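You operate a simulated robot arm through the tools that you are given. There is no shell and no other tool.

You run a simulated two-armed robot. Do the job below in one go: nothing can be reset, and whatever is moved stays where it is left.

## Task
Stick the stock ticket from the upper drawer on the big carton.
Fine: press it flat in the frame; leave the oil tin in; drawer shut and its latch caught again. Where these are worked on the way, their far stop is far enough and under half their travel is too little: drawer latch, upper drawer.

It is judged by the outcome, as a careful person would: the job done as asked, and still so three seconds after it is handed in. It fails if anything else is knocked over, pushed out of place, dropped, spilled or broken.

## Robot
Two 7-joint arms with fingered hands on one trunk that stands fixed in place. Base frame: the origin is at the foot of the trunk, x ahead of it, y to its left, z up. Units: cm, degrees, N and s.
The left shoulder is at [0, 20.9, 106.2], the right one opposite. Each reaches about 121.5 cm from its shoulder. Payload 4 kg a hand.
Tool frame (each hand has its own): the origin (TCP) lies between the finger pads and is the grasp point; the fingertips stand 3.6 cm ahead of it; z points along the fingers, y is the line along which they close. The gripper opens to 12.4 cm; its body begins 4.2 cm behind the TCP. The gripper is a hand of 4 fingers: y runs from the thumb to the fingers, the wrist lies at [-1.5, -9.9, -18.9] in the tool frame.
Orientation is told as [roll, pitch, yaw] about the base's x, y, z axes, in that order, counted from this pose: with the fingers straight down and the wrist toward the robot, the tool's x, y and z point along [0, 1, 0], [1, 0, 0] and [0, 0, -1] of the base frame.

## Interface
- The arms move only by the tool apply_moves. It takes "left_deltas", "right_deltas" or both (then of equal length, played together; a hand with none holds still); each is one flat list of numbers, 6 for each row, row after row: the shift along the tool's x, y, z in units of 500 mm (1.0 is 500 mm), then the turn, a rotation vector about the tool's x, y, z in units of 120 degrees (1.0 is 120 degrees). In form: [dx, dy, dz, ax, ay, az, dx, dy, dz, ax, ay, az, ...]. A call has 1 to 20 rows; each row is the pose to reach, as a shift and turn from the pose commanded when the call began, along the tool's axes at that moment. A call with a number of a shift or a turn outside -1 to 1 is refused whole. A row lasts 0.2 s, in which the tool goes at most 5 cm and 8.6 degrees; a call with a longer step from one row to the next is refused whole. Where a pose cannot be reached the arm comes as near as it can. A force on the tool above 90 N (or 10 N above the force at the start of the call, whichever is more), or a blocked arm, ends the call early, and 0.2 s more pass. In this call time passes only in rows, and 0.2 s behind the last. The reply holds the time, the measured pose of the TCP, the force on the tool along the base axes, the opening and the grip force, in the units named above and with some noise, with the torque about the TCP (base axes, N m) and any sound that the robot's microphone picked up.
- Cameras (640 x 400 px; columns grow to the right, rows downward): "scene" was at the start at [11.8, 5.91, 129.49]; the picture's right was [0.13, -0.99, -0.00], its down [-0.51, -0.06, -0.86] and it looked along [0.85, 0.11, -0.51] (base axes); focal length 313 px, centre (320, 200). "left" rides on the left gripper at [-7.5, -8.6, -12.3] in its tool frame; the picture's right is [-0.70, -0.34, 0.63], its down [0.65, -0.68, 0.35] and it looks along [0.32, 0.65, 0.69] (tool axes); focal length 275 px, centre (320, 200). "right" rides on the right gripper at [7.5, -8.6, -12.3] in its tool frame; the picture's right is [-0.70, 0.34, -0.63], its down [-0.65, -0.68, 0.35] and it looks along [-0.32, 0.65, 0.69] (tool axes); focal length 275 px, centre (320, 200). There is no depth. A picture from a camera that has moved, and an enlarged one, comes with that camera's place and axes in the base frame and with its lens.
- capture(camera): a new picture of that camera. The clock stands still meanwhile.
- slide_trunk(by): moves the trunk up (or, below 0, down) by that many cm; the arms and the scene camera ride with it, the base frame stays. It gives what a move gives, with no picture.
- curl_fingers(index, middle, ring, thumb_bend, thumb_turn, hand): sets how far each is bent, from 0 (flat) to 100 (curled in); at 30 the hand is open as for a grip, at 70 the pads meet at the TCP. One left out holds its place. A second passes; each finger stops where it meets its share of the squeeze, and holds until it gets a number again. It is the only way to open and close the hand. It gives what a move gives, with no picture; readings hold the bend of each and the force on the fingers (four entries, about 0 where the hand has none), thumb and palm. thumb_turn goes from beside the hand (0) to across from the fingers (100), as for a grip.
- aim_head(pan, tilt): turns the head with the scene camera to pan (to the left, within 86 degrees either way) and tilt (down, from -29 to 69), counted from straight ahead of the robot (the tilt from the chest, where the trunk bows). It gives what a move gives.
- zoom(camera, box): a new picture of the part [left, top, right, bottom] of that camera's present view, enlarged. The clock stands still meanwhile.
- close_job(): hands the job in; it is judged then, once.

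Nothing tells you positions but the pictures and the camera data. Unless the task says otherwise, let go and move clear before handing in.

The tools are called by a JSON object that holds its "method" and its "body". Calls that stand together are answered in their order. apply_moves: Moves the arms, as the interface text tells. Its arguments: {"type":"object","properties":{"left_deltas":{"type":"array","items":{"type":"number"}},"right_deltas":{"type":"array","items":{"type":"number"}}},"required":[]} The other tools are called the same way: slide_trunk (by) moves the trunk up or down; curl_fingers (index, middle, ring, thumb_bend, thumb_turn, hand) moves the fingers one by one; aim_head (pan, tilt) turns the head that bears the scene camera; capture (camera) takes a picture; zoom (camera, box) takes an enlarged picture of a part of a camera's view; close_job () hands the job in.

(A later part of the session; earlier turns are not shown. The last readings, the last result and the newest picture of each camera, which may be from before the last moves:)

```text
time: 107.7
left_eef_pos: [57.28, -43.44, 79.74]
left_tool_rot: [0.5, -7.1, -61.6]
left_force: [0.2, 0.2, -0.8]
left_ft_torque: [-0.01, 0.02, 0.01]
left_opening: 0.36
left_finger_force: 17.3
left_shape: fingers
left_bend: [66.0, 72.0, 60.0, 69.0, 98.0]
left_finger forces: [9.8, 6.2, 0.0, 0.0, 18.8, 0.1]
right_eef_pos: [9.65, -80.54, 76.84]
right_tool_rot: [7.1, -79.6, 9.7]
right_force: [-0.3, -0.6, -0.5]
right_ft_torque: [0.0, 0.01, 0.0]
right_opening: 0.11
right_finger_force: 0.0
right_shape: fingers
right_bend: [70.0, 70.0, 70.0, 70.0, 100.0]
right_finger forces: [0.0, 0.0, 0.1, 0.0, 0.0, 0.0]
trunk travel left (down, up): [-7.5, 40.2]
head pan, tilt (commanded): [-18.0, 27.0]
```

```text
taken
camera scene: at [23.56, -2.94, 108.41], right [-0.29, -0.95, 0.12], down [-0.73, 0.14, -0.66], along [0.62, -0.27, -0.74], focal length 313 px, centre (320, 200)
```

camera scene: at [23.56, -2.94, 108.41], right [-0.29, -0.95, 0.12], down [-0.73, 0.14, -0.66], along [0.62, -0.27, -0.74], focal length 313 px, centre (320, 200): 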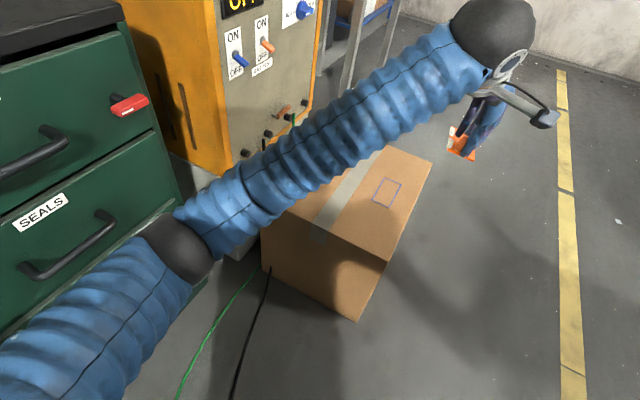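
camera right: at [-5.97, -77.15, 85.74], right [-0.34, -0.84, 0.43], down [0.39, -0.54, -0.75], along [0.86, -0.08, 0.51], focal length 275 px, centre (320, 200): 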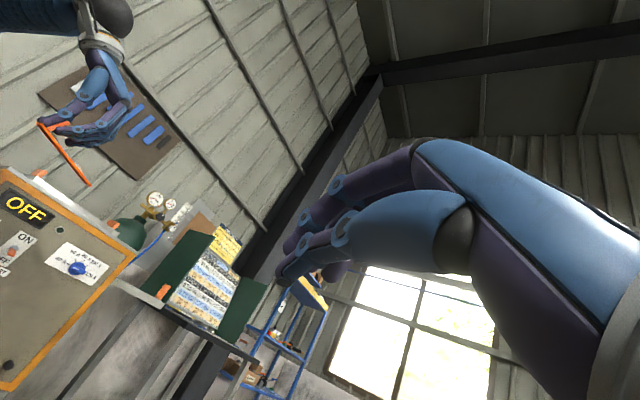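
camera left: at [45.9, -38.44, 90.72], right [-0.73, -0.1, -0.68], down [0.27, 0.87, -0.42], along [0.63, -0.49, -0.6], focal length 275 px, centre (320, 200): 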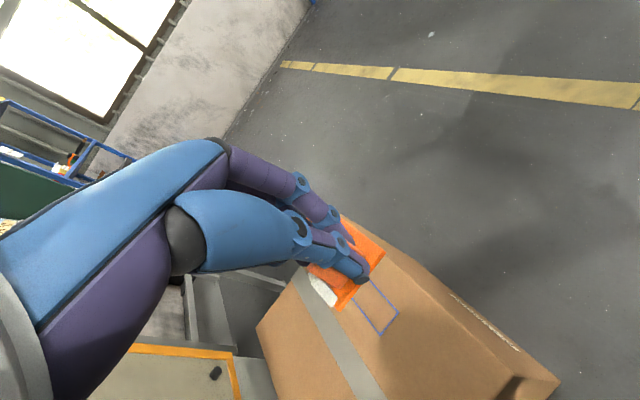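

Clear view and stable. I continue the second half of the move until the ticket is above the frame, still about 20 cm up.

{"method": "apply_moves", "body": {"left_deltas": [0.005, 0.004, 0.004, -0.001, 0, -0.001, 0.015, 0.013, 0.011, -0.003, 0, -0.002, 0.036, 0.03, 0.026, -0.007, 0, -0.004, 0.062, 0.051, 0.044, -0.012, 0, -0.007, 0.093, 0.076, 0.067, -0.018, 0, -0.011, 0.129, 0.106, 0.093, -0.025, 0, -0.015, 0.164, 0.135, 0.118, -0.032, 0, -0.019, 0.195, 0.16, 0.141, -0.038, 0, -0.023, 0.224, 0.184, 0.161, -0.044, 0, -0.026, 0.244, 0.2, 0.176, -0.048, 0, -0.029, 0.257, 0.211, 0.185, -0.05, 0, -0.03]}}

{"method": "capture", "body": {"camera": "scene"}}

{"method": "capture", "body": {"camera": "left"}}

```text
time: 110.1
left_eef_pos: [74.2, -47.62, 71.9]
left_tool_rot: [-0.1, -13.1, -58.0]
left_force: [0.5, -0.4, -0.5]
left_ft_torque: [0.0, -0.01, 0.02]
left_opening: 0.36
left_finger_force: 17.4
left_shape: fingers
left_bend: [66.0, 72.0, 60.0, 69.0, 98.0]
left_finger forces: [9.7, 6.3, 0.0, 0.0, 18.5, 0.0]
right_eef_pos: [9.49, -80.52, 76.86]
right_tool_rot: [7.1, -79.7, 9.7]
right_force: [0.6, 0.0, -0.3]
right_ft_torque: [-0.02, 0.05, 0.0]
right_opening: 0.11
right_finger_force: 0.1
right_shape: fingers
right_bend: [70.0, 70.0, 70.0, 70.0, 100.0]
right_finger forces: [0.0, 0.0, 0.0, 0.1, 0.0, 0.0]
trunk travel left (down, up): [-7.5, 40.2]
head pan, tilt (commanded): [-18.0, 27.0]
```

```text
taken
camera scene: at [23.57, -2.95, 108.42], right [-0.29, -0.95, 0.12], down [-0.73, 0.14, -0.66], along [0.62, -0.27, -0.74], focal length 313 px, centre (320, 200)
```

scene: 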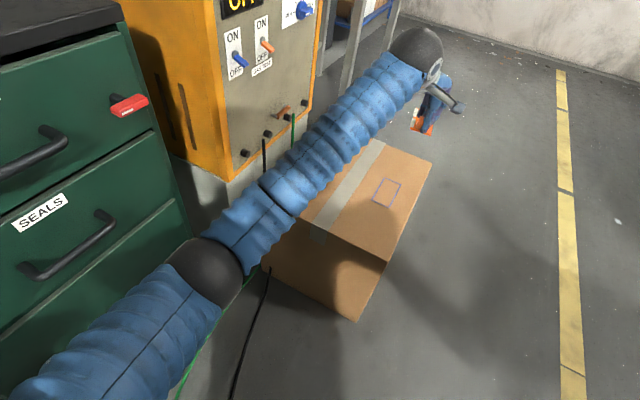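

```text
taken
camera left: at [61.95, -42.26, 81.96], right [-0.69, -0.21, -0.69], down [0.24, 0.84, -0.49], along [0.68, -0.5, -0.53], focal length 275 px, centre (320, 200)
```

left: 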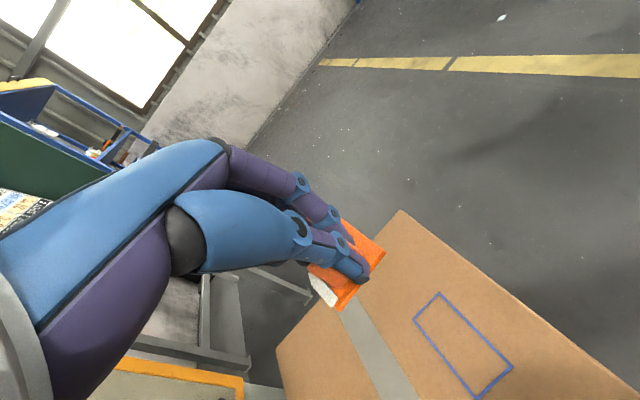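

The left arm reaches above the carton well. I enlarge both views to measure the ticket against the frame.

{"method": "zoom", "body": {"camera": "scene", "box": [360, 70, 480, 220]}}

{"method": "zoom", "body": {"camera": "left", "box": [290, 200, 530, 400]}}

{"method": "capture", "body": {"camera": "right"}}

```text
2.67 times, centred on (420, 145) of scene
camera zoom: at [23.57, -2.95, 108.42], right [-0.29, -0.95, 0.12], down [-0.73, 0.14, -0.66], along [0.62, -0.27, -0.74], focal length 835 px, centre (53, 347)
```

zoom: 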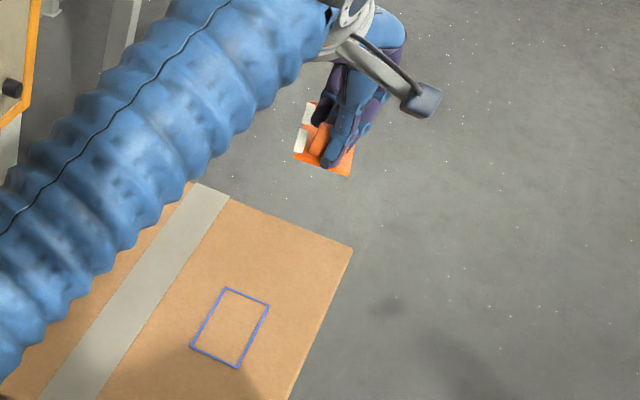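

```text
2.00 times, centred on (410, 300) of left
camera zoom: at [61.95, -42.26, 81.96], right [-0.69, -0.21, -0.69], down [0.24, 0.84, -0.49], along [0.68, -0.5, -0.53], focal length 551 px, centre (140, 0)
```

zoom: 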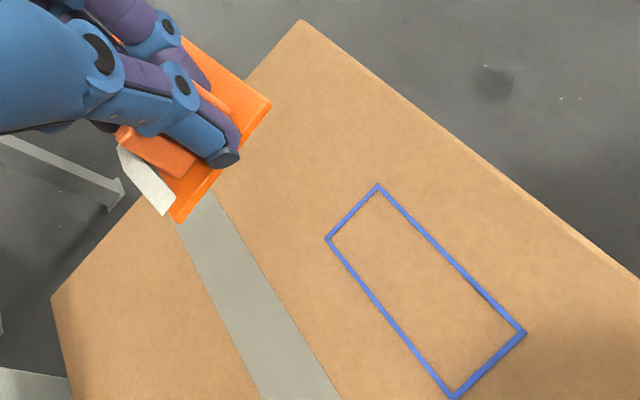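

```text
taken
camera right: at [-5.7, -77.1, 70.77], right [-0.34, -0.84, 0.43], down [0.39, -0.54, -0.75], along [0.86, -0.08, 0.51], focal length 275 px, centre (320, 200)
```

right: 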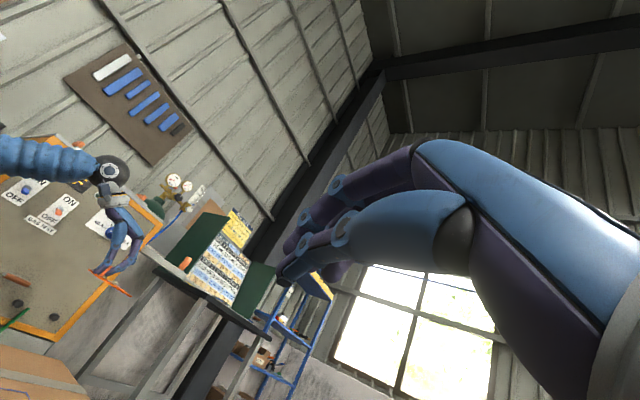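

The left camera shows frame and ticket well: frame centre is about (78.2, -48.4, 42.4). I zoom the right camera on the ticket to measure its tilt better.

{"method": "zoom", "body": {"camera": "right", "box": [70, 230, 170, 320]}}

{"method": "zoom", "body": {"camera": "scene", "box": [400, 85, 460, 150]}}

{"method": "zoom", "body": {"camera": "left", "box": [290, 190, 410, 330]}}

```text
4.44 times, centred on (120, 275) of right
camera zoom: at [-5.7, -77.1, 70.77], right [-0.34, -0.84, 0.43], down [0.39, -0.54, -0.75], along [0.86, -0.08, 0.51], focal length 1224 px, centre (1209, -133)
```

zoom: 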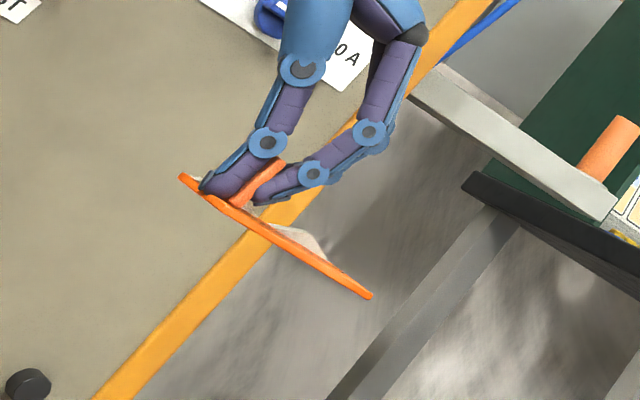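

```text
6.15 times, centred on (430, 118) of scene
camera zoom: at [23.57, -2.95, 108.42], right [-0.29, -0.95, 0.12], down [-0.73, 0.14, -0.66], along [0.62, -0.27, -0.74], focal length 1927 px, centre (-357, 708)
```

zoom: 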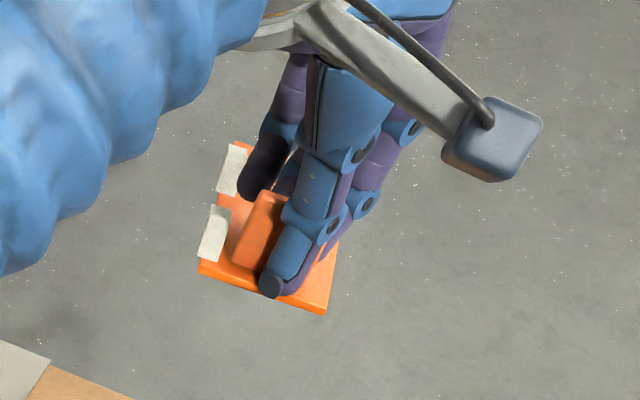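

```text
2.86 times, centred on (350, 260) of left
camera zoom: at [61.95, -42.26, 81.96], right [-0.69, -0.21, -0.69], down [0.24, 0.84, -0.49], along [0.68, -0.5, -0.53], focal length 786 px, centre (234, 29)
```

zoom: 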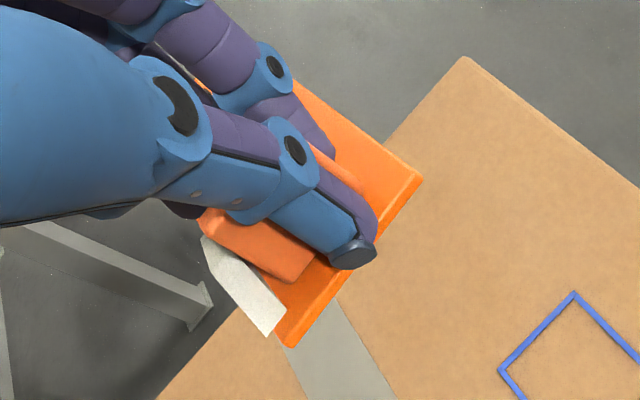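

Using all three cameras, the ticket is nearly level, turned correctly (long side about -45°), with its centre near (77.3, -50.9). The frame centre is (78.2, -48.4). I shift by that difference and descend 18 cm.

{"method": "apply_moves", "body": {"left_deltas": [0.001, -0.003, 0.01, 0, 0, 0, 0.004, -0.011, 0.034, 0, 0, 0, 0.008, -0.023, 0.069, 0, 0, 0, 0.013, -0.036, 0.11, 0, 0, 0, 0.019, -0.051, 0.154, 0, 0, 0, 0.024, -0.066, 0.199, 0, 0, 0, 0.029, -0.08, 0.24, 0, 0, 0, 0.034, -0.093, 0.281, 0, 0, 0, 0.039, -0.106, 0.319, 0, 0, 0, 0.042, -0.114, 0.343, 0, 0, 0]}}

{"method": "zoom", "body": {"camera": "scene", "box": [340, 120, 460, 240]}}

{"method": "zoom", "body": {"camera": "left", "box": [280, 170, 480, 350]}}

{"method": "capture", "body": {"camera": "right"}}

```text
time: 112.3
left_eef_pos: [75.02, -45.0, 53.9]
left_tool_rot: [-0.1, -13.2, -58.0]
left_force: [-0.8, 0.5, -0.9]
left_ft_torque: [0.03, 0.03, -0.02]
left_opening: 0.35
left_finger_force: 17.5
left_shape: fingers
left_bend: [66.0, 72.0, 60.0, 69.0, 98.0]
left_finger forces: [9.6, 6.2, 0.0, 0.1, 18.4, 0.0]
right_eef_pos: [9.56, -80.55, 76.9]
right_tool_rot: [7.1, -79.6, 9.8]
right_force: [0.4, 0.5, 0.7]
right_ft_torque: [0.0, -0.03, -0.01]
right_opening: 0.14
right_finger_force: 0.2
right_shape: fingers
right_bend: [70.0, 70.0, 70.0, 70.0, 100.0]
right_finger forces: [0.0, 0.0, 0.1, 0.1, 0.1, 0.1]
trunk travel left (down, up): [-7.5, 40.2]
head pan, tilt (commanded): [-18.0, 27.0]
```

```text
3.33 times, centred on (400, 180) of scene
camera zoom: at [23.57, -2.95, 108.42], right [-0.29, -0.95, 0.12], down [-0.73, 0.14, -0.66], along [0.62, -0.27, -0.74], focal length 1044 px, centre (53, 267)
```

zoom: 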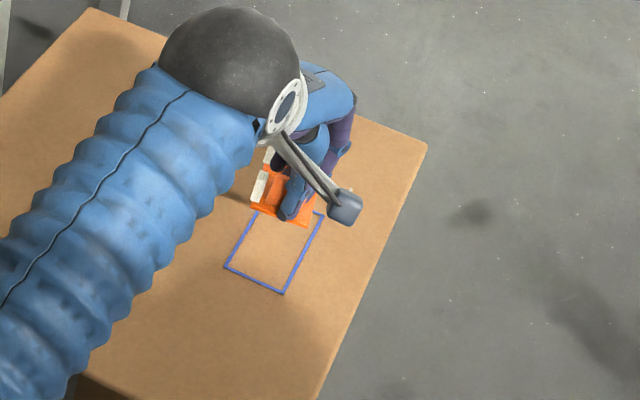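

```text
2.22 times, centred on (380, 260) of left
camera zoom: at [62.85, -39.69, 63.93], right [-0.69, -0.21, -0.69], down [0.24, 0.84, -0.49], along [0.68, -0.5, -0.53], focal length 612 px, centre (187, 67)
```

zoom: 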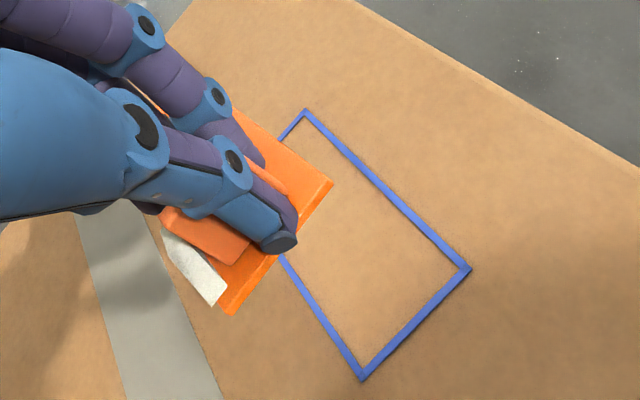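

```text
taken
camera right: at [-5.7, -77.1, 70.78], right [-0.34, -0.84, 0.43], down [0.39, -0.54, -0.75], along [0.86, -0.08, 0.51], focal length 275 px, centre (320, 200)
```

right: 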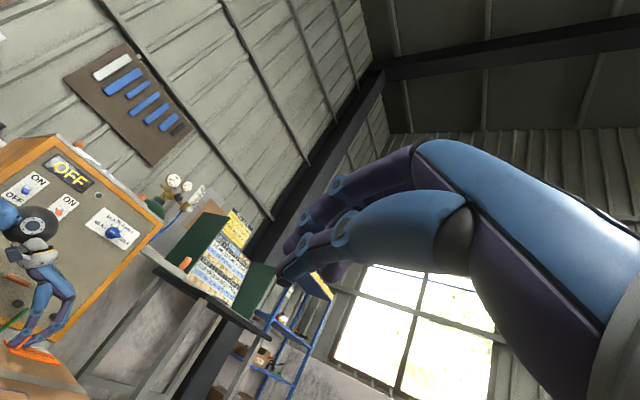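

Now about 7 cm above the carton and nearly aligned. I zoom in for the fine correction.

{"method": "zoom", "body": {"camera": "scene", "box": [380, 155, 460, 215]}}

{"method": "zoom", "body": {"camera": "right", "box": [0, 290, 110, 400]}}

```text
6.67 times, centred on (420, 185) of scene
camera zoom: at [23.57, -2.95, 108.42], right [-0.29, -0.95, 0.12], down [-0.73, 0.14, -0.66], along [0.62, -0.27, -0.74], focal length 2087 px, centre (-347, 300)
```

zoom: 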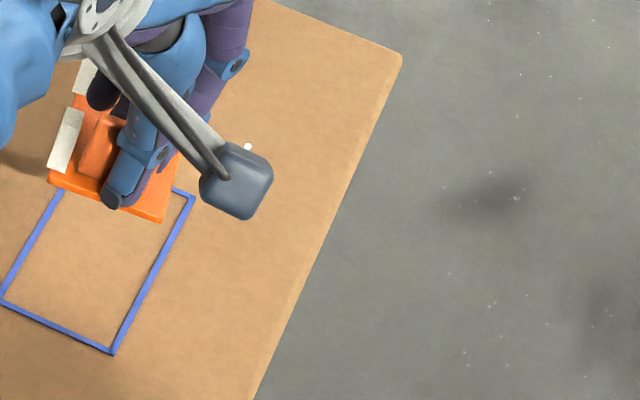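

```text
3.64 times, centred on (55, 345) of right
camera zoom: at [-5.7, -77.1, 70.78], right [-0.34, -0.84, 0.43], down [0.39, -0.54, -0.75], along [0.86, -0.08, 0.51], focal length 1001 px, centre (1284, -327)
```

zoom: 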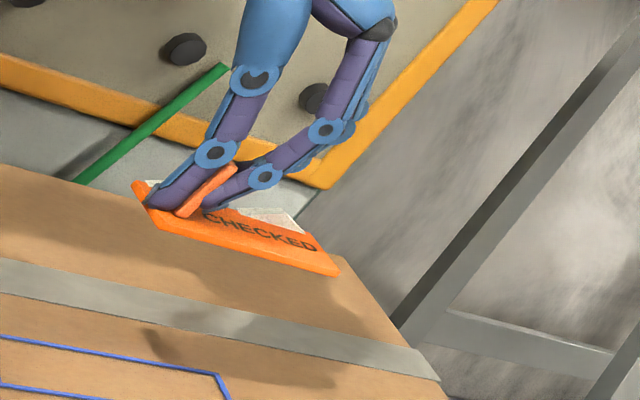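

The ticket is turned about 5° too far counter-clockwise; its centre is within half a centimetre. I rotate it 5.5° clockwise and lower to about 1.5 cm above the carton.

{"method": "apply_moves", "body": {"left_deltas": [0, -0.001, 0.006, 0, -0.001, 0.003, -0.001, -0.004, 0.022, 0, -0.002, 0.009, -0.001, -0.009, 0.045, 0, -0.004, 0.019, -0.002, -0.014, 0.07, 0, -0.007, 0.029, -0.003, -0.019, 0.094, 0, -0.009, 0.039, -0.003, -0.022, 0.108, 0, -0.01, 0.045]}}

{"method": "zoom", "body": {"camera": "scene", "box": [360, 150, 440, 220]}}

{"method": "zoom", "body": {"camera": "left", "box": [280, 170, 480, 350]}}

{"method": "zoom", "body": {"camera": "right", "box": [0, 290, 110, 400]}}

```text
time: 113.7
left_eef_pos: [74.94, -45.27, 48.33]
left_tool_rot: [-0.1, -13.1, -63.4]
left_force: [-0.1, 0.5, -0.3]
left_ft_torque: [0.01, 0.01, -0.01]
left_opening: 0.36
left_finger_force: 17.5
left_shape: fingers
left_bend: [66.0, 72.0, 60.0, 69.0, 98.0]
left_finger forces: [9.7, 6.3, 0.0, 0.0, 18.4, 0.0]
right_eef_pos: [9.49, -80.48, 76.84]
right_tool_rot: [7.2, -79.6, 9.8]
right_force: [0.5, 0.5, 0.1]
right_ft_torque: [-0.02, -0.03, 0.0]
right_opening: 0.13
right_finger_force: 0.0
right_shape: fingers
right_bend: [70.0, 70.0, 70.0, 70.0, 100.0]
right_finger forces: [0.0, 0.0, 0.1, 0.1, 0.0, 0.1]
trunk travel left (down, up): [-7.5, 40.2]
head pan, tilt (commanded): [-18.0, 27.0]
```

```text
5.71 times, centred on (400, 185) of scene
camera zoom: at [23.57, -2.95, 108.42], right [-0.29, -0.95, 0.12], down [-0.73, 0.14, -0.66], along [0.62, -0.27, -0.74], focal length 1789 px, centre (-137, 286)
```

zoom: 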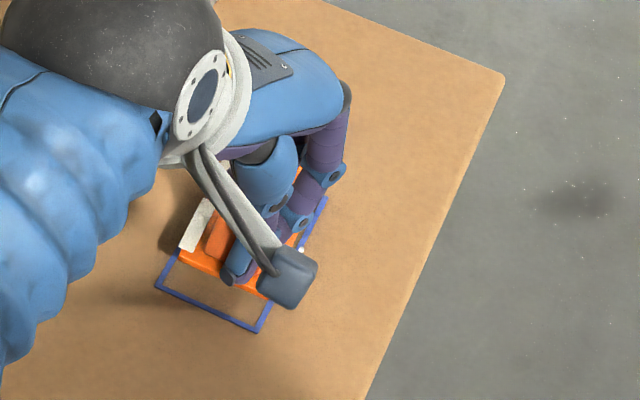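

```text
2.22 times, centred on (380, 260) of left
camera zoom: at [63.35, -38.79, 58.36], right [-0.71, -0.14, -0.69], down [0.32, 0.81, -0.49], along [0.63, -0.57, -0.53], focal length 612 px, centre (187, 67)
```

zoom: 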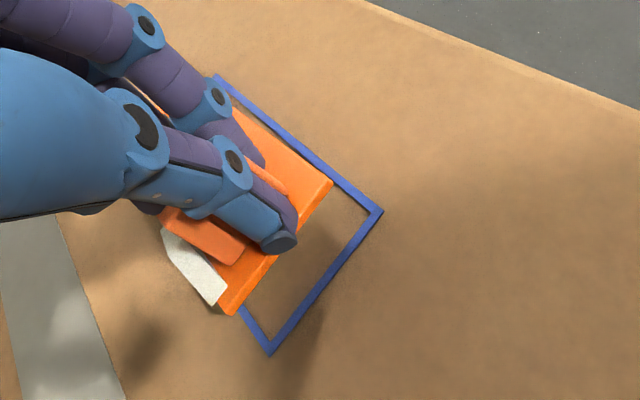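

```text
3.64 times, centred on (55, 345) of right
camera zoom: at [-5.7, -77.1, 70.78], right [-0.34, -0.84, 0.43], down [0.39, -0.54, -0.75], along [0.86, -0.08, 0.51], focal length 1001 px, centre (1284, -327)
```

zoom: 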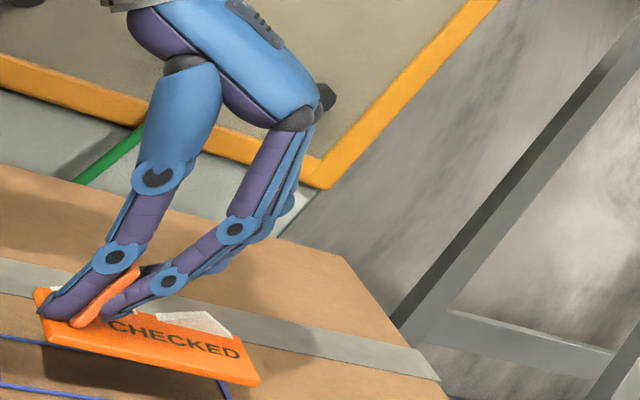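

Aligned to within a few millimetres at both ends. I lower straight down, gently, until it touches the carton.

{"method": "apply_moves", "body": {"left_deltas": [0, -0.002, 0.007, 0, 0, 0, 0, -0.004, 0.016, 0, 0, 0, 0, -0.006, 0.025, 0, 0, 0]}}

{"method": "zoom", "body": {"camera": "left", "box": [280, 170, 480, 350]}}

{"method": "zoom", "body": {"camera": "right", "box": [0, 300, 100, 400]}}

```text
time: 114.5
left_eef_pos: [74.87, -45.27, 47.08]
left_tool_rot: [-0.2, -13.1, -63.6]
left_force: [-0.1, 0.1, 0.6]
left_ft_torque: [0.04, 0.03, 0.06]
left_opening: 0.34
left_finger_force: 17.2
left_shape: fingers
left_bend: [66.0, 72.0, 60.0, 69.0, 98.0]
left_finger forces: [9.7, 6.3, 0.1, 0.0, 18.2, 0.1]
right_eef_pos: [9.57, -80.55, 76.81]
right_tool_rot: [7.0, -79.5, 9.8]
right_force: [0.0, 0.1, -0.1]
right_ft_torque: [-0.02, -0.01, 0.0]
right_opening: 0.08
right_finger_force: 0.1
right_shape: fingers
right_bend: [70.0, 70.0, 70.0, 70.0, 100.0]
right_finger forces: [0.1, 0.0, 0.0, 0.0, 0.0, 0.1]
trunk travel left (down, up): [-7.5, 40.2]
head pan, tilt (commanded): [-18.0, 27.0]
```

```text
2.22 times, centred on (380, 260) of left
camera zoom: at [63.33, -38.83, 57.14], right [-0.71, -0.14, -0.69], down [0.32, 0.81, -0.49], along [0.63, -0.57, -0.53], focal length 612 px, centre (187, 67)
```

zoom: 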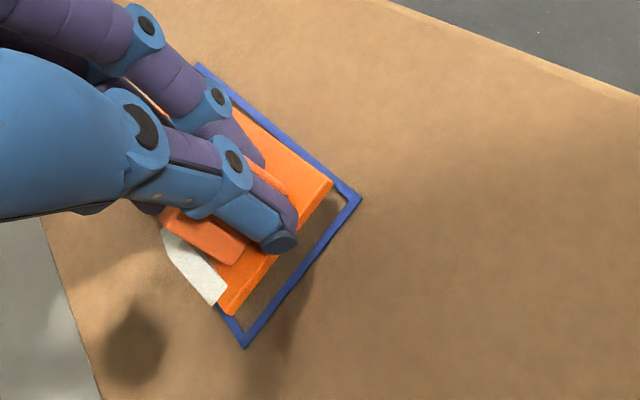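

```text
4.00 times, centred on (50, 350) of right
camera zoom: at [-5.7, -77.1, 70.78], right [-0.34, -0.84, 0.43], down [0.39, -0.54, -0.75], along [0.86, -0.08, 0.51], focal length 1101 px, centre (1400, -400)
```

zoom: 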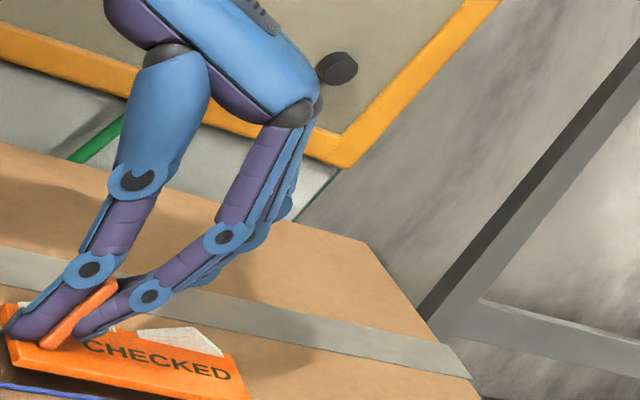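

Not quite in contact yet. I lower another half centimetre at a time.

{"method": "apply_moves", "body": {"left_deltas": [0, -0.001, 0.005, 0, 0, 0, 0, -0.002, 0.01, 0, 0, 0]}}

{"method": "apply_moves", "body": {"left_deltas": [0, -0.001, 0.005, 0, 0, 0, 0, -0.002, 0.01, 0, 0, 0]}}

{"method": "zoom", "body": {"camera": "left", "box": [280, 170, 480, 350]}}

{"method": "zoom", "body": {"camera": "scene", "box": [360, 150, 440, 220]}}

```text
time: 115.1
left_eef_pos: [74.97, -45.39, 46.69]
left_tool_rot: [-0.2, -13.1, -63.6]
left_force: [0.2, 0.5, 1.0]
left_ft_torque: [-0.03, -0.04, -0.04]
left_opening: 0.31
left_finger_force: 17.9
left_shape: fingers
left_bend: [66.0, 72.0, 60.0, 69.0, 98.0]
left_finger forces: [9.8, 6.4, 0.0, 0.0, 19.1, 0.0]
right_eef_pos: [9.57, -80.55, 76.84]
right_tool_rot: [7.0, -79.5, 9.8]
right_force: [-0.5, -0.2, -0.2]
right_ft_torque: [0.03, 0.03, -0.01]
right_opening: 0.11
right_finger_force: 0.0
right_shape: fingers
right_bend: [70.0, 70.0, 70.0, 70.0, 100.0]
right_finger forces: [0.1, 0.0, 0.1, 0.0, 0.0, 0.0]
trunk travel left (down, up): [-7.5, 40.2]
head pan, tilt (commanded): [-18.0, 27.0]
```

```text
time: 115.7
left_eef_pos: [74.95, -45.41, 46.44]
left_tool_rot: [-0.2, -13.2, -63.5]
left_force: [-2.5, 3.3, 8.1]
left_ft_torque: [-0.18, -0.06, -0.06]
left_opening: 0.39
left_finger_force: 21.1
left_shape: fingers
left_bend: [66.0, 72.0, 60.0, 69.0, 98.0]
left_finger forces: [10.1, 6.8, 0.0, 0.0, 24.8, 0.0]
right_eef_pos: [9.52, -80.59, 76.8]
right_tool_rot: [7.0, -79.7, 9.9]
right_force: [0.6, 0.0, -0.4]
right_ft_torque: [0.0, -0.01, 0.01]
right_opening: 0.11
right_finger_force: 0.0
right_shape: fingers
right_bend: [70.0, 70.0, 70.0, 70.0, 100.0]
right_finger forces: [0.0, 0.0, 0.1, 0.0, 0.1, 0.0]
trunk travel left (down, up): [-7.5, 40.2]
head pan, tilt (commanded): [-18.0, 27.0]
```

```text
2.22 times, centred on (380, 260) of left
camera zoom: at [63.35, -38.84, 56.31], right [-0.71, -0.15, -0.69], down [0.32, 0.81, -0.49], along [0.63, -0.57, -0.53], focal length 612 px, centre (187, 67)
```

zoom: 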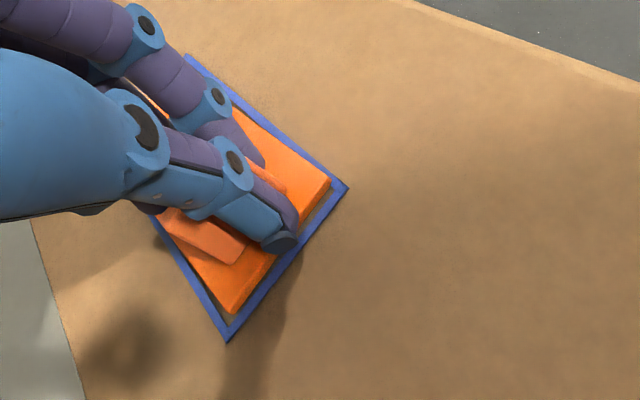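

```text
5.71 times, centred on (400, 185) of scene
camera zoom: at [23.5, -2.91, 108.46], right [-0.29, -0.95, 0.12], down [-0.73, 0.14, -0.67], along [0.62, -0.28, -0.74], focal length 1789 px, centre (-137, 286)
```

zoom: 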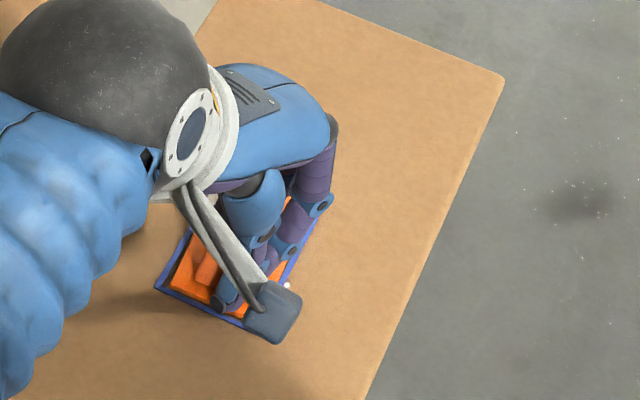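

The ticket sits inside the frame and has touched down; its curled strips no longer stand up. I press a bit more firmly before letting go.

{"method": "apply_moves", "body": {"left_deltas": [0, -0.001, 0.005, 0, 0, 0, 0, -0.002, 0.01, 0, 0, 0, 0, -0.002, 0.01, 0, 0, 0]}}

{"method": "zoom", "body": {"camera": "left", "box": [280, 170, 480, 350]}}

{"method": "zoom", "body": {"camera": "right", "box": [0, 300, 100, 400]}}

```text
time: 116.5
left_eef_pos: [74.91, -45.56, 46.2]
left_tool_rot: [0.1, -13.6, -63.6]
left_force: [-4.4, 8.9, 35.1]
left_ft_torque: [-0.31, -0.04, -0.04]
left_opening: 0.35
left_finger_force: 31.3
left_shape: fingers
left_bend: [66.0, 72.0, 60.0, 69.0, 98.0]
left_finger forces: [11.2, 8.3, 0.1, 0.0, 43.3, 0.1]
right_eef_pos: [9.37, -80.45, 77.07]
right_tool_rot: [6.5, -79.8, 10.5]
right_force: [-1.1, 0.5, -0.8]
right_ft_torque: [0.01, 0.01, 0.01]
right_opening: 0.14
right_finger_force: 0.1
right_shape: fingers
right_bend: [70.0, 70.0, 70.0, 70.0, 100.0]
right_finger forces: [0.1, 0.0, 0.0, 0.1, 0.0, 0.0]
trunk travel left (down, up): [-7.5, 40.2]
head pan, tilt (commanded): [-18.0, 27.0]
```

```text
2.22 times, centred on (380, 260) of left
camera zoom: at [63.3, -38.82, 56.12], right [-0.7, -0.15, -0.7], down [0.32, 0.81, -0.49], along [0.64, -0.57, -0.52], focal length 612 px, centre (187, 67)
```

zoom: 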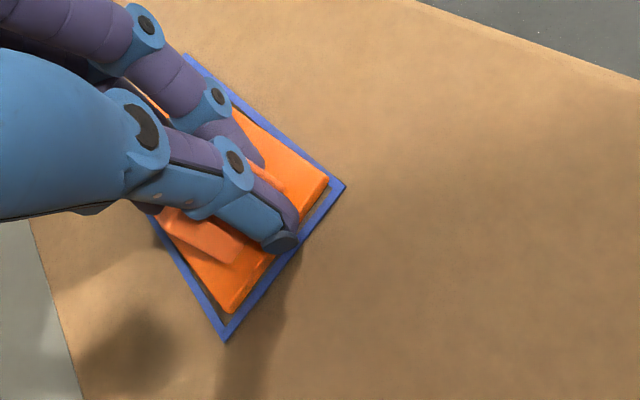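

```text
4.00 times, centred on (50, 350) of right
camera zoom: at [-5.82, -77.0, 70.92], right [-0.34, -0.84, 0.43], down [0.39, -0.54, -0.74], along [0.86, -0.08, 0.51], focal length 1101 px, centre (1400, -400)
```

zoom: 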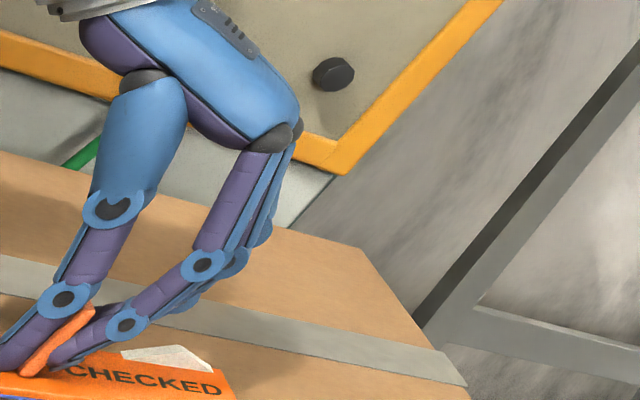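

Pressed with 35 N. In the right view the far strip still stands up a little, so the far half needs pressing too. I ease off, open the fingers and lift clear of the tab.

{"method": "apply_moves", "body": {"left_deltas": [0, 0.001, -0.006, 0, 0, 0, 0, 0.003, -0.013, 0, 0, 0]}}

{"method": "curl_fingers", "body": {"hand": "left", "index": 56, "middle": 56, "ring": 56, "thumb_bend": 56}}

{"method": "zoom", "body": {"camera": "left", "box": [280, 170, 480, 350]}}

{"method": "zoom", "body": {"camera": "right", "box": [0, 300, 100, 400]}}

```text
time: 117.1
left_eef_pos: [75.01, -45.34, 46.24]
left_tool_rot: [-0.1, -13.1, -63.5]
left_force: [0.1, 3.0, 19.2]
left_ft_torque: [-0.3, -0.13, -0.04]
left_opening: 0.36
left_finger_force: 24.9
left_shape: fingers
left_bend: [66.0, 72.0, 60.0, 69.0, 98.0]
left_finger forces: [11.6, 7.8, 0.0, 0.0, 30.3, 0.1]
right_eef_pos: [9.42, -80.56, 76.83]
right_tool_rot: [6.8, -79.7, 10.0]
right_force: [0.7, -0.5, -0.5]
right_ft_torque: [-0.01, 0.0, 0.01]
right_opening: 0.1
right_finger_force: 0.1
right_shape: fingers
right_bend: [70.0, 70.0, 70.0, 70.0, 100.0]
right_finger forces: [0.0, 0.0, 0.0, 0.1, 0.0, 0.2]
trunk travel left (down, up): [-7.5, 40.2]
head pan, tilt (commanded): [-18.0, 27.0]
```

```text
time: 118.1
left_eef_pos: [75.03, -45.49, 46.42]
left_tool_rot: [0.0, -13.2, -63.6]
left_force: [-0.5, -6.1, 20.9]
left_ft_torque: [-0.25, 0.19, 0.05]
left_opening: 2.45
left_finger_force: 10.6
left_shape: fingers
left_bend: [56.0, 56.0, 56.0, 61.0, 98.0]
left_finger forces: [0.0, 0.0, 0.0, 0.0, 21.1, 0.0]
right_eef_pos: [9.39, -80.49, 76.82]
right_tool_rot: [6.9, -79.7, 10.0]
right_force: [0.1, -0.9, 0.3]
right_ft_torque: [0.01, -0.02, 0.03]
right_opening: 0.12
right_finger_force: 0.0
right_shape: fingers
right_bend: [70.0, 70.0, 70.0, 70.0, 100.0]
right_finger forces: [0.1, 0.0, 0.0, 0.0, 0.0, 0.0]
trunk travel left (down, up): [-7.5, 40.2]
head pan, tilt (commanded): [-18.0, 27.0]
```

```text
2.22 times, centred on (380, 260) of left
camera zoom: at [63.33, -38.87, 56.43], right [-0.71, -0.15, -0.69], down [0.32, 0.81, -0.49], along [0.63, -0.57, -0.53], focal length 612 px, centre (187, 67)
```

zoom: 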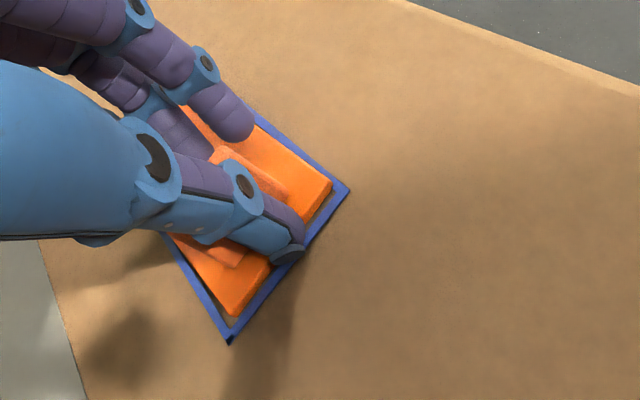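

```text
4.00 times, centred on (50, 350) of right
camera zoom: at [-5.78, -77.07, 70.82], right [-0.34, -0.84, 0.43], down [0.39, -0.54, -0.75], along [0.86, -0.08, 0.51], focal length 1101 px, centre (1400, -400)
```

zoom: 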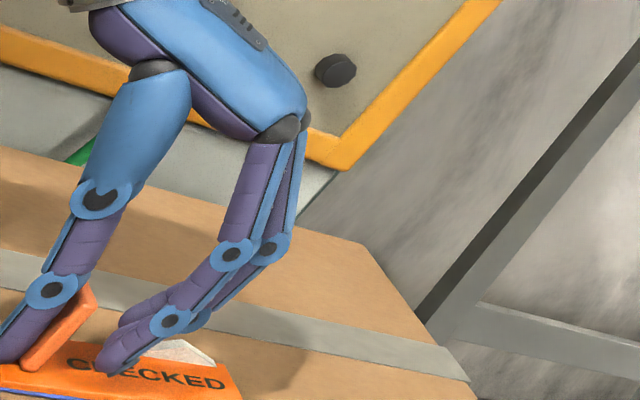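

The tab is free. I lift the left hand straight up to look at the ticket.

{"method": "apply_moves", "body": {"left_deltas": [0, 0.002, -0.008, 0, 0, 0, 0, 0.006, -0.028, 0, 0, 0, 0, 0.014, -0.06, 0, 0, 0, 0, 0.023, -0.1, 0, 0, 0, 0, 0.033, -0.14, 0, 0, 0, 0, 0.04, -0.17, 0, 0, 0, 0, 0.042, -0.18, 0, 0, 0]}}

{"method": "zoom", "body": {"camera": "left", "box": [260, 170, 500, 370]}}

{"method": "zoom", "body": {"camera": "right", "box": [0, 300, 100, 400]}}

{"method": "zoom", "body": {"camera": "scene", "box": [340, 130, 460, 240]}}

```text
time: 119.7
left_eef_pos: [74.87, -45.39, 55.44]
left_tool_rot: [-0.1, -13.1, -63.4]
left_force: [-0.3, -0.6, -0.3]
left_ft_torque: [0.04, 0.01, 0.01]
left_opening: 4.3
left_finger_force: 0.0
left_shape: fingers
left_bend: [56.0, 56.0, 56.0, 56.0, 99.0]
left_finger forces: [0.0, 0.0, 0.0, 0.0, 0.0, 0.1]
right_eef_pos: [9.6, -80.55, 76.82]
right_tool_rot: [7.1, -79.6, 9.8]
right_force: [-0.5, -0.2, 0.2]
right_ft_torque: [-0.02, 0.02, -0.02]
right_opening: 0.11
right_finger_force: 0.0
right_shape: fingers
right_bend: [70.0, 70.0, 70.0, 70.0, 100.0]
right_finger forces: [0.1, 0.0, 0.0, 0.0, 0.0, 0.0]
trunk travel left (down, up): [-7.5, 40.2]
head pan, tilt (commanded): [-18.0, 27.0]
```

```text
2.00 times, centred on (380, 270) of left
camera zoom: at [63.39, -38.87, 65.52], right [-0.71, -0.14, -0.69], down [0.32, 0.81, -0.49], along [0.63, -0.57, -0.53], focal length 551 px, centre (200, 60)
```

zoom: 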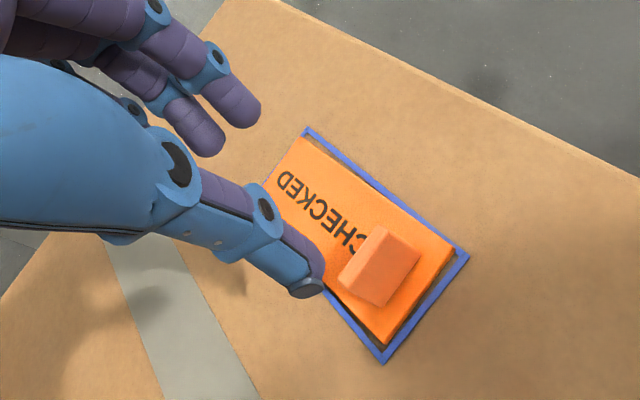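

```text
4.00 times, centred on (50, 350) of right
camera zoom: at [-5.7, -77.1, 70.77], right [-0.34, -0.84, 0.43], down [0.39, -0.54, -0.75], along [0.86, -0.08, 0.51], focal length 1101 px, centre (1400, -400)
```

zoom: 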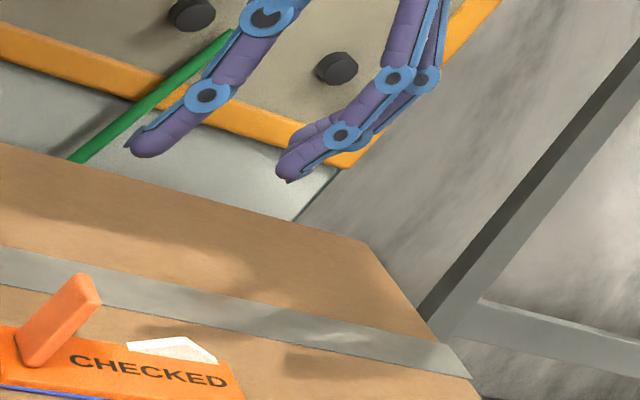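

```text
3.64 times, centred on (400, 185) of scene
camera zoom: at [23.56, -2.95, 108.42], right [-0.29, -0.95, 0.12], down [-0.73, 0.14, -0.66], along [0.62, -0.27, -0.74], focal length 1138 px, centre (29, 254)
```

zoom: 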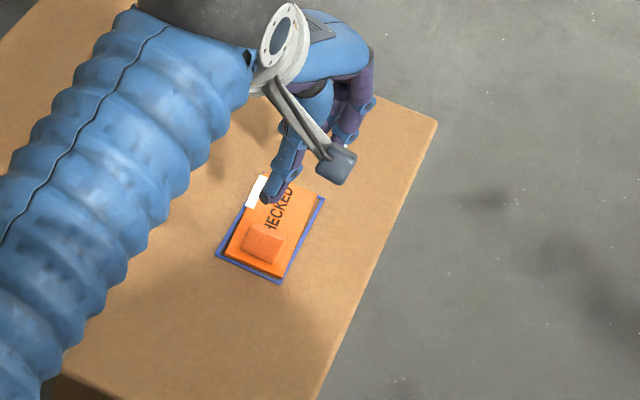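

The ticket sits neatly inside the frame; the near strip is stuck down, the far strip still shows. I close the fingertips together and move them above the far half to press it.

{"method": "curl_fingers", "body": {"hand": "left", "index": 68, "middle": 68, "ring": 68, "thumb_bend": 68}}

{"method": "apply_moves", "body": {"left_deltas": [0.006, 0.009, 0.002, 0, 0, 0, 0.024, 0.033, 0.008, 0, 0, 0, 0.05, 0.068, 0.016, 0, 0, 0, 0.07, 0.097, 0.022, 0, 0, 0, 0.078, 0.108, 0.025, 0, 0, 0, 0.078, 0.106, 0.035, 0, 0, 0, 0.078, 0.099, 0.065, 0, 0, 0, 0.078, 0.089, 0.105, 0, 0, 0, 0.078, 0.08, 0.145, 0, 0, 0, 0.078, 0.073, 0.175, 0, 0, 0, 0.078, 0.07, 0.187, 0, 0, 0]}}

{"method": "zoom", "body": {"camera": "left", "box": [260, 170, 500, 370]}}

{"method": "zoom", "body": {"camera": "right", "box": [0, 300, 100, 400]}}

{"method": "zoom", "body": {"camera": "scene", "box": [340, 130, 460, 240]}}

```text
time: 120.7
left_eef_pos: [75.0, -45.42, 55.54]
left_tool_rot: [-0.1, -13.1, -63.6]
left_force: [-0.5, 0.1, -0.3]
left_ft_torque: [0.0, -0.01, -0.04]
left_opening: 0.72
left_finger_force: 0.1
left_shape: fingers
left_bend: [68.0, 68.0, 68.0, 68.0, 100.0]
left_finger forces: [0.0, 0.1, 0.1, 0.0, 0.1, 0.0]
right_eef_pos: [9.58, -80.76, 76.83]
right_tool_rot: [7.1, -79.7, 9.7]
right_force: [0.0, 0.0, 0.6]
right_ft_torque: [0.03, -0.02, -0.02]
right_opening: 0.1
right_finger_force: 0.0
right_shape: fingers
right_bend: [70.0, 70.0, 70.0, 70.0, 100.0]
right_finger forces: [0.0, 0.0, 0.1, 0.1, 0.1, 0.1]
trunk travel left (down, up): [-7.5, 40.2]
head pan, tilt (commanded): [-18.0, 27.0]
```

```text
time: 123.1
left_eef_pos: [80.94, -48.45, 47.13]
left_tool_rot: [-0.2, -13.1, -63.5]
left_force: [-0.9, -0.7, 0.1]
left_ft_torque: [0.02, -0.05, 0.01]
left_opening: 0.71
left_finger_force: 0.1
left_shape: fingers
left_bend: [68.0, 68.0, 68.0, 68.0, 100.0]
left_finger forces: [0.0, 0.0, 0.0, 0.0, 0.0, 0.1]
right_eef_pos: [9.5, -80.66, 76.79]
right_tool_rot: [7.1, -79.6, 9.8]
right_force: [0.3, 0.4, 1.1]
right_ft_torque: [0.03, 0.03, 0.05]
right_opening: 0.07
right_finger_force: 0.2
right_shape: fingers
right_bend: [70.0, 70.0, 70.0, 70.0, 100.0]
right_finger forces: [0.0, 0.1, 0.0, 0.1, 0.0, 0.0]
trunk travel left (down, up): [-7.5, 40.2]
head pan, tilt (commanded): [-18.0, 27.0]
```

```text
2.00 times, centred on (380, 270) of left
camera zoom: at [69.35, -42.01, 57.19], right [-0.71, -0.14, -0.69], down [0.32, 0.81, -0.49], along [0.63, -0.57, -0.53], focal length 551 px, centre (200, 60)
```

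zoom: 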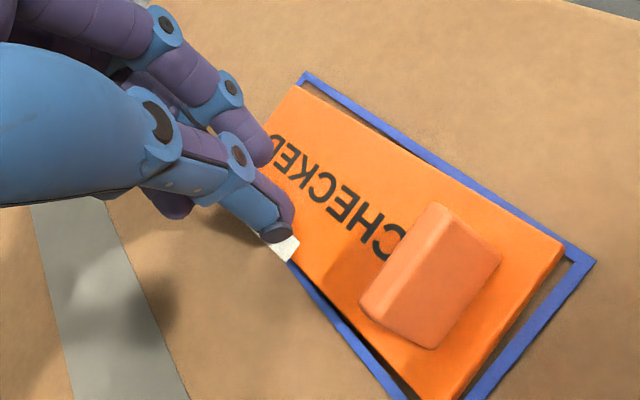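

```text
4.00 times, centred on (50, 350) of right
camera zoom: at [-5.7, -77.1, 70.78], right [-0.34, -0.84, 0.43], down [0.39, -0.54, -0.75], along [0.86, -0.08, 0.51], focal length 1101 px, centre (1400, -400)
```

zoom: 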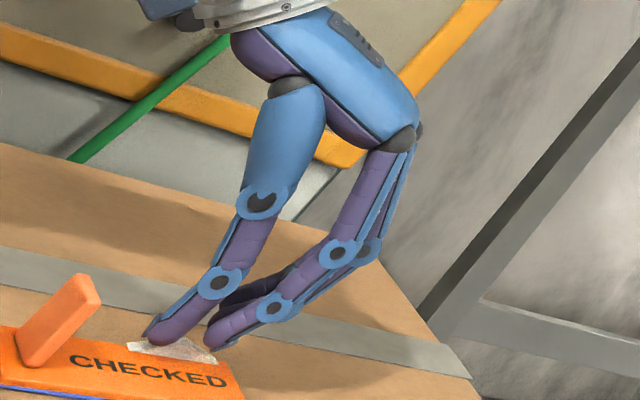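

```text
3.64 times, centred on (400, 185) of scene
camera zoom: at [23.57, -2.95, 108.42], right [-0.29, -0.95, 0.12], down [-0.73, 0.14, -0.66], along [0.62, -0.27, -0.74], focal length 1138 px, centre (29, 254)
```

zoom: 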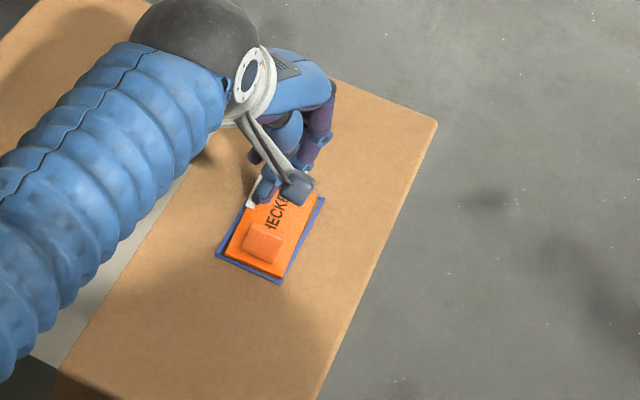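

The fingertips are right above the far strip. I press down gradually.

{"method": "apply_moves", "body": {"left_deltas": [0, -0.002, 0.007, 0, 0, 0, 0, -0.003, 0.014, 0, 0, 0, 0, -0.005, 0.021, 0, 0, 0, 0, -0.006, 0.026, 0, 0, 0]}}

{"method": "zoom", "body": {"camera": "left", "box": [260, 170, 500, 370]}}

{"method": "zoom", "body": {"camera": "right", "box": [0, 300, 100, 400]}}

```text
time: 124.1
left_eef_pos: [80.95, -48.68, 46.45]
left_tool_rot: [0.1, -13.4, -63.5]
left_force: [-2.4, 3.9, 26.4]
left_ft_torque: [0.28, 0.35, 0.01]
left_opening: 0.72
left_finger_force: 12.4
left_shape: fingers
left_bend: [68.0, 68.0, 68.0, 69.0, 100.0]
left_finger forces: [0.0, 0.1, 0.0, 0.1, 25.3, 0.0]
right_eef_pos: [9.45, -80.49, 76.89]
right_tool_rot: [6.7, -79.7, 10.3]
right_force: [0.1, 0.0, -0.7]
right_ft_torque: [0.0, 0.03, 0.0]
right_opening: 0.12
right_finger_force: 0.2
right_shape: fingers
right_bend: [70.0, 70.0, 70.0, 70.0, 100.0]
right_finger forces: [0.0, 0.0, 0.0, 0.1, 0.0, 0.0]
trunk travel left (down, up): [-7.5, 40.2]
head pan, tilt (commanded): [-18.0, 27.0]
```

```text
2.00 times, centred on (380, 270) of left
camera zoom: at [69.28, -42.09, 56.36], right [-0.7, -0.15, -0.7], down [0.32, 0.81, -0.49], along [0.64, -0.57, -0.52], focal length 551 px, centre (200, 60)
```

zoom: 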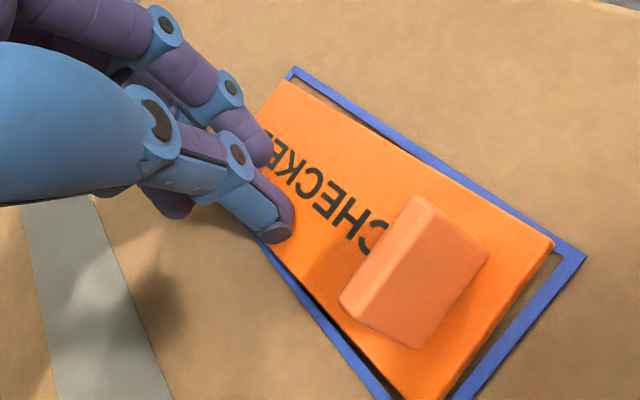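

```text
4.00 times, centred on (50, 350) of right
camera zoom: at [-5.78, -77.04, 70.9], right [-0.34, -0.84, 0.43], down [0.39, -0.54, -0.75], along [0.86, -0.08, 0.51], focal length 1101 px, centre (1400, -400)
```

zoom: 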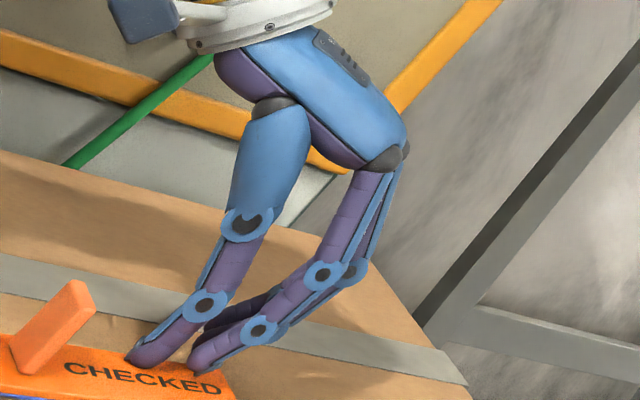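

The far strip has gone flat under the press. I lift and inspect.

{"method": "apply_moves", "body": {"left_deltas": [0, 0.002, -0.01, 0, 0, 0, 0, 0.008, -0.035, 0, 0, 0, 0, 0.018, -0.08, 0, 0, 0, 0, 0.032, -0.14, 0, 0, 0, 0, 0.044, -0.19, 0, 0, 0, 0, 0.05, -0.22, 0, 0, 0, 0, 0.053, -0.23, 0, 0, 0]}}

{"method": "zoom", "body": {"camera": "left", "box": [260, 170, 500, 370]}}

{"method": "zoom", "body": {"camera": "right", "box": [0, 300, 100, 400]}}

{"method": "zoom", "body": {"camera": "scene", "box": [340, 130, 460, 240]}}

```text
time: 125.7
left_eef_pos: [80.91, -48.76, 57.7]
left_tool_rot: [-0.1, -13.0, -63.5]
left_force: [-1.2, -0.1, 0.0]
left_ft_torque: [0.01, -0.02, -0.01]
left_opening: 0.67
left_finger_force: 0.1
left_shape: fingers
left_bend: [68.0, 68.0, 68.0, 68.0, 100.0]
left_finger forces: [0.0, 0.1, 0.0, 0.1, 0.0, 0.1]
right_eef_pos: [9.6, -80.48, 76.83]
right_tool_rot: [7.1, -79.7, 9.8]
right_force: [-0.1, -0.3, 0.4]
right_ft_torque: [0.01, 0.0, 0.0]
right_opening: 0.11
right_finger_force: 0.0
right_shape: fingers
right_bend: [70.0, 70.0, 70.0, 70.0, 100.0]
right_finger forces: [0.0, 0.0, 0.1, 0.0, 0.1, 0.1]
trunk travel left (down, up): [-7.5, 40.2]
head pan, tilt (commanded): [-18.0, 27.0]
```

```text
2.00 times, centred on (380, 270) of left
camera zoom: at [69.32, -42.08, 67.63], right [-0.71, -0.14, -0.69], down [0.32, 0.81, -0.49], along [0.63, -0.57, -0.53], focal length 551 px, centre (200, 60)
```

zoom: 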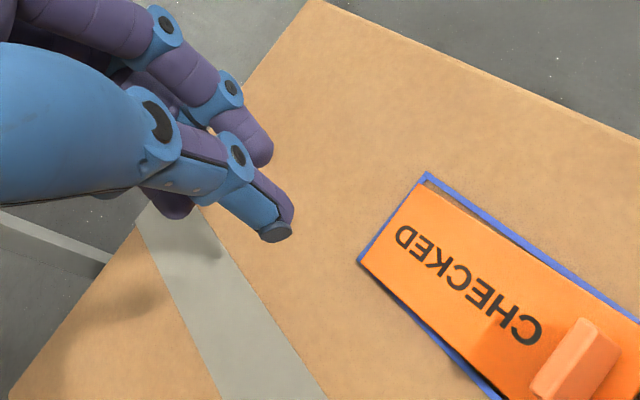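

```text
4.00 times, centred on (50, 350) of right
camera zoom: at [-5.7, -77.1, 70.78], right [-0.34, -0.84, 0.43], down [0.39, -0.54, -0.75], along [0.86, -0.08, 0.51], focal length 1101 px, centre (1400, -400)
```

zoom: 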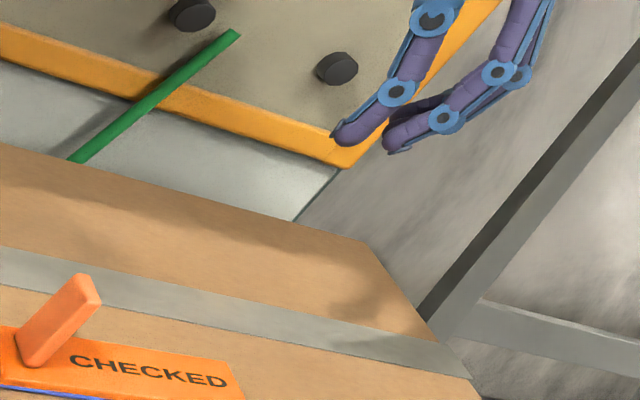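

```text
3.64 times, centred on (400, 185) of scene
camera zoom: at [23.56, -2.95, 108.42], right [-0.29, -0.95, 0.12], down [-0.73, 0.14, -0.66], along [0.62, -0.27, -0.74], focal length 1138 px, centre (29, 254)
```

zoom: 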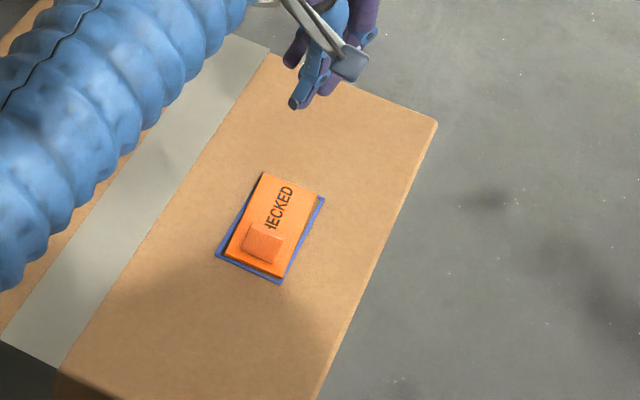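

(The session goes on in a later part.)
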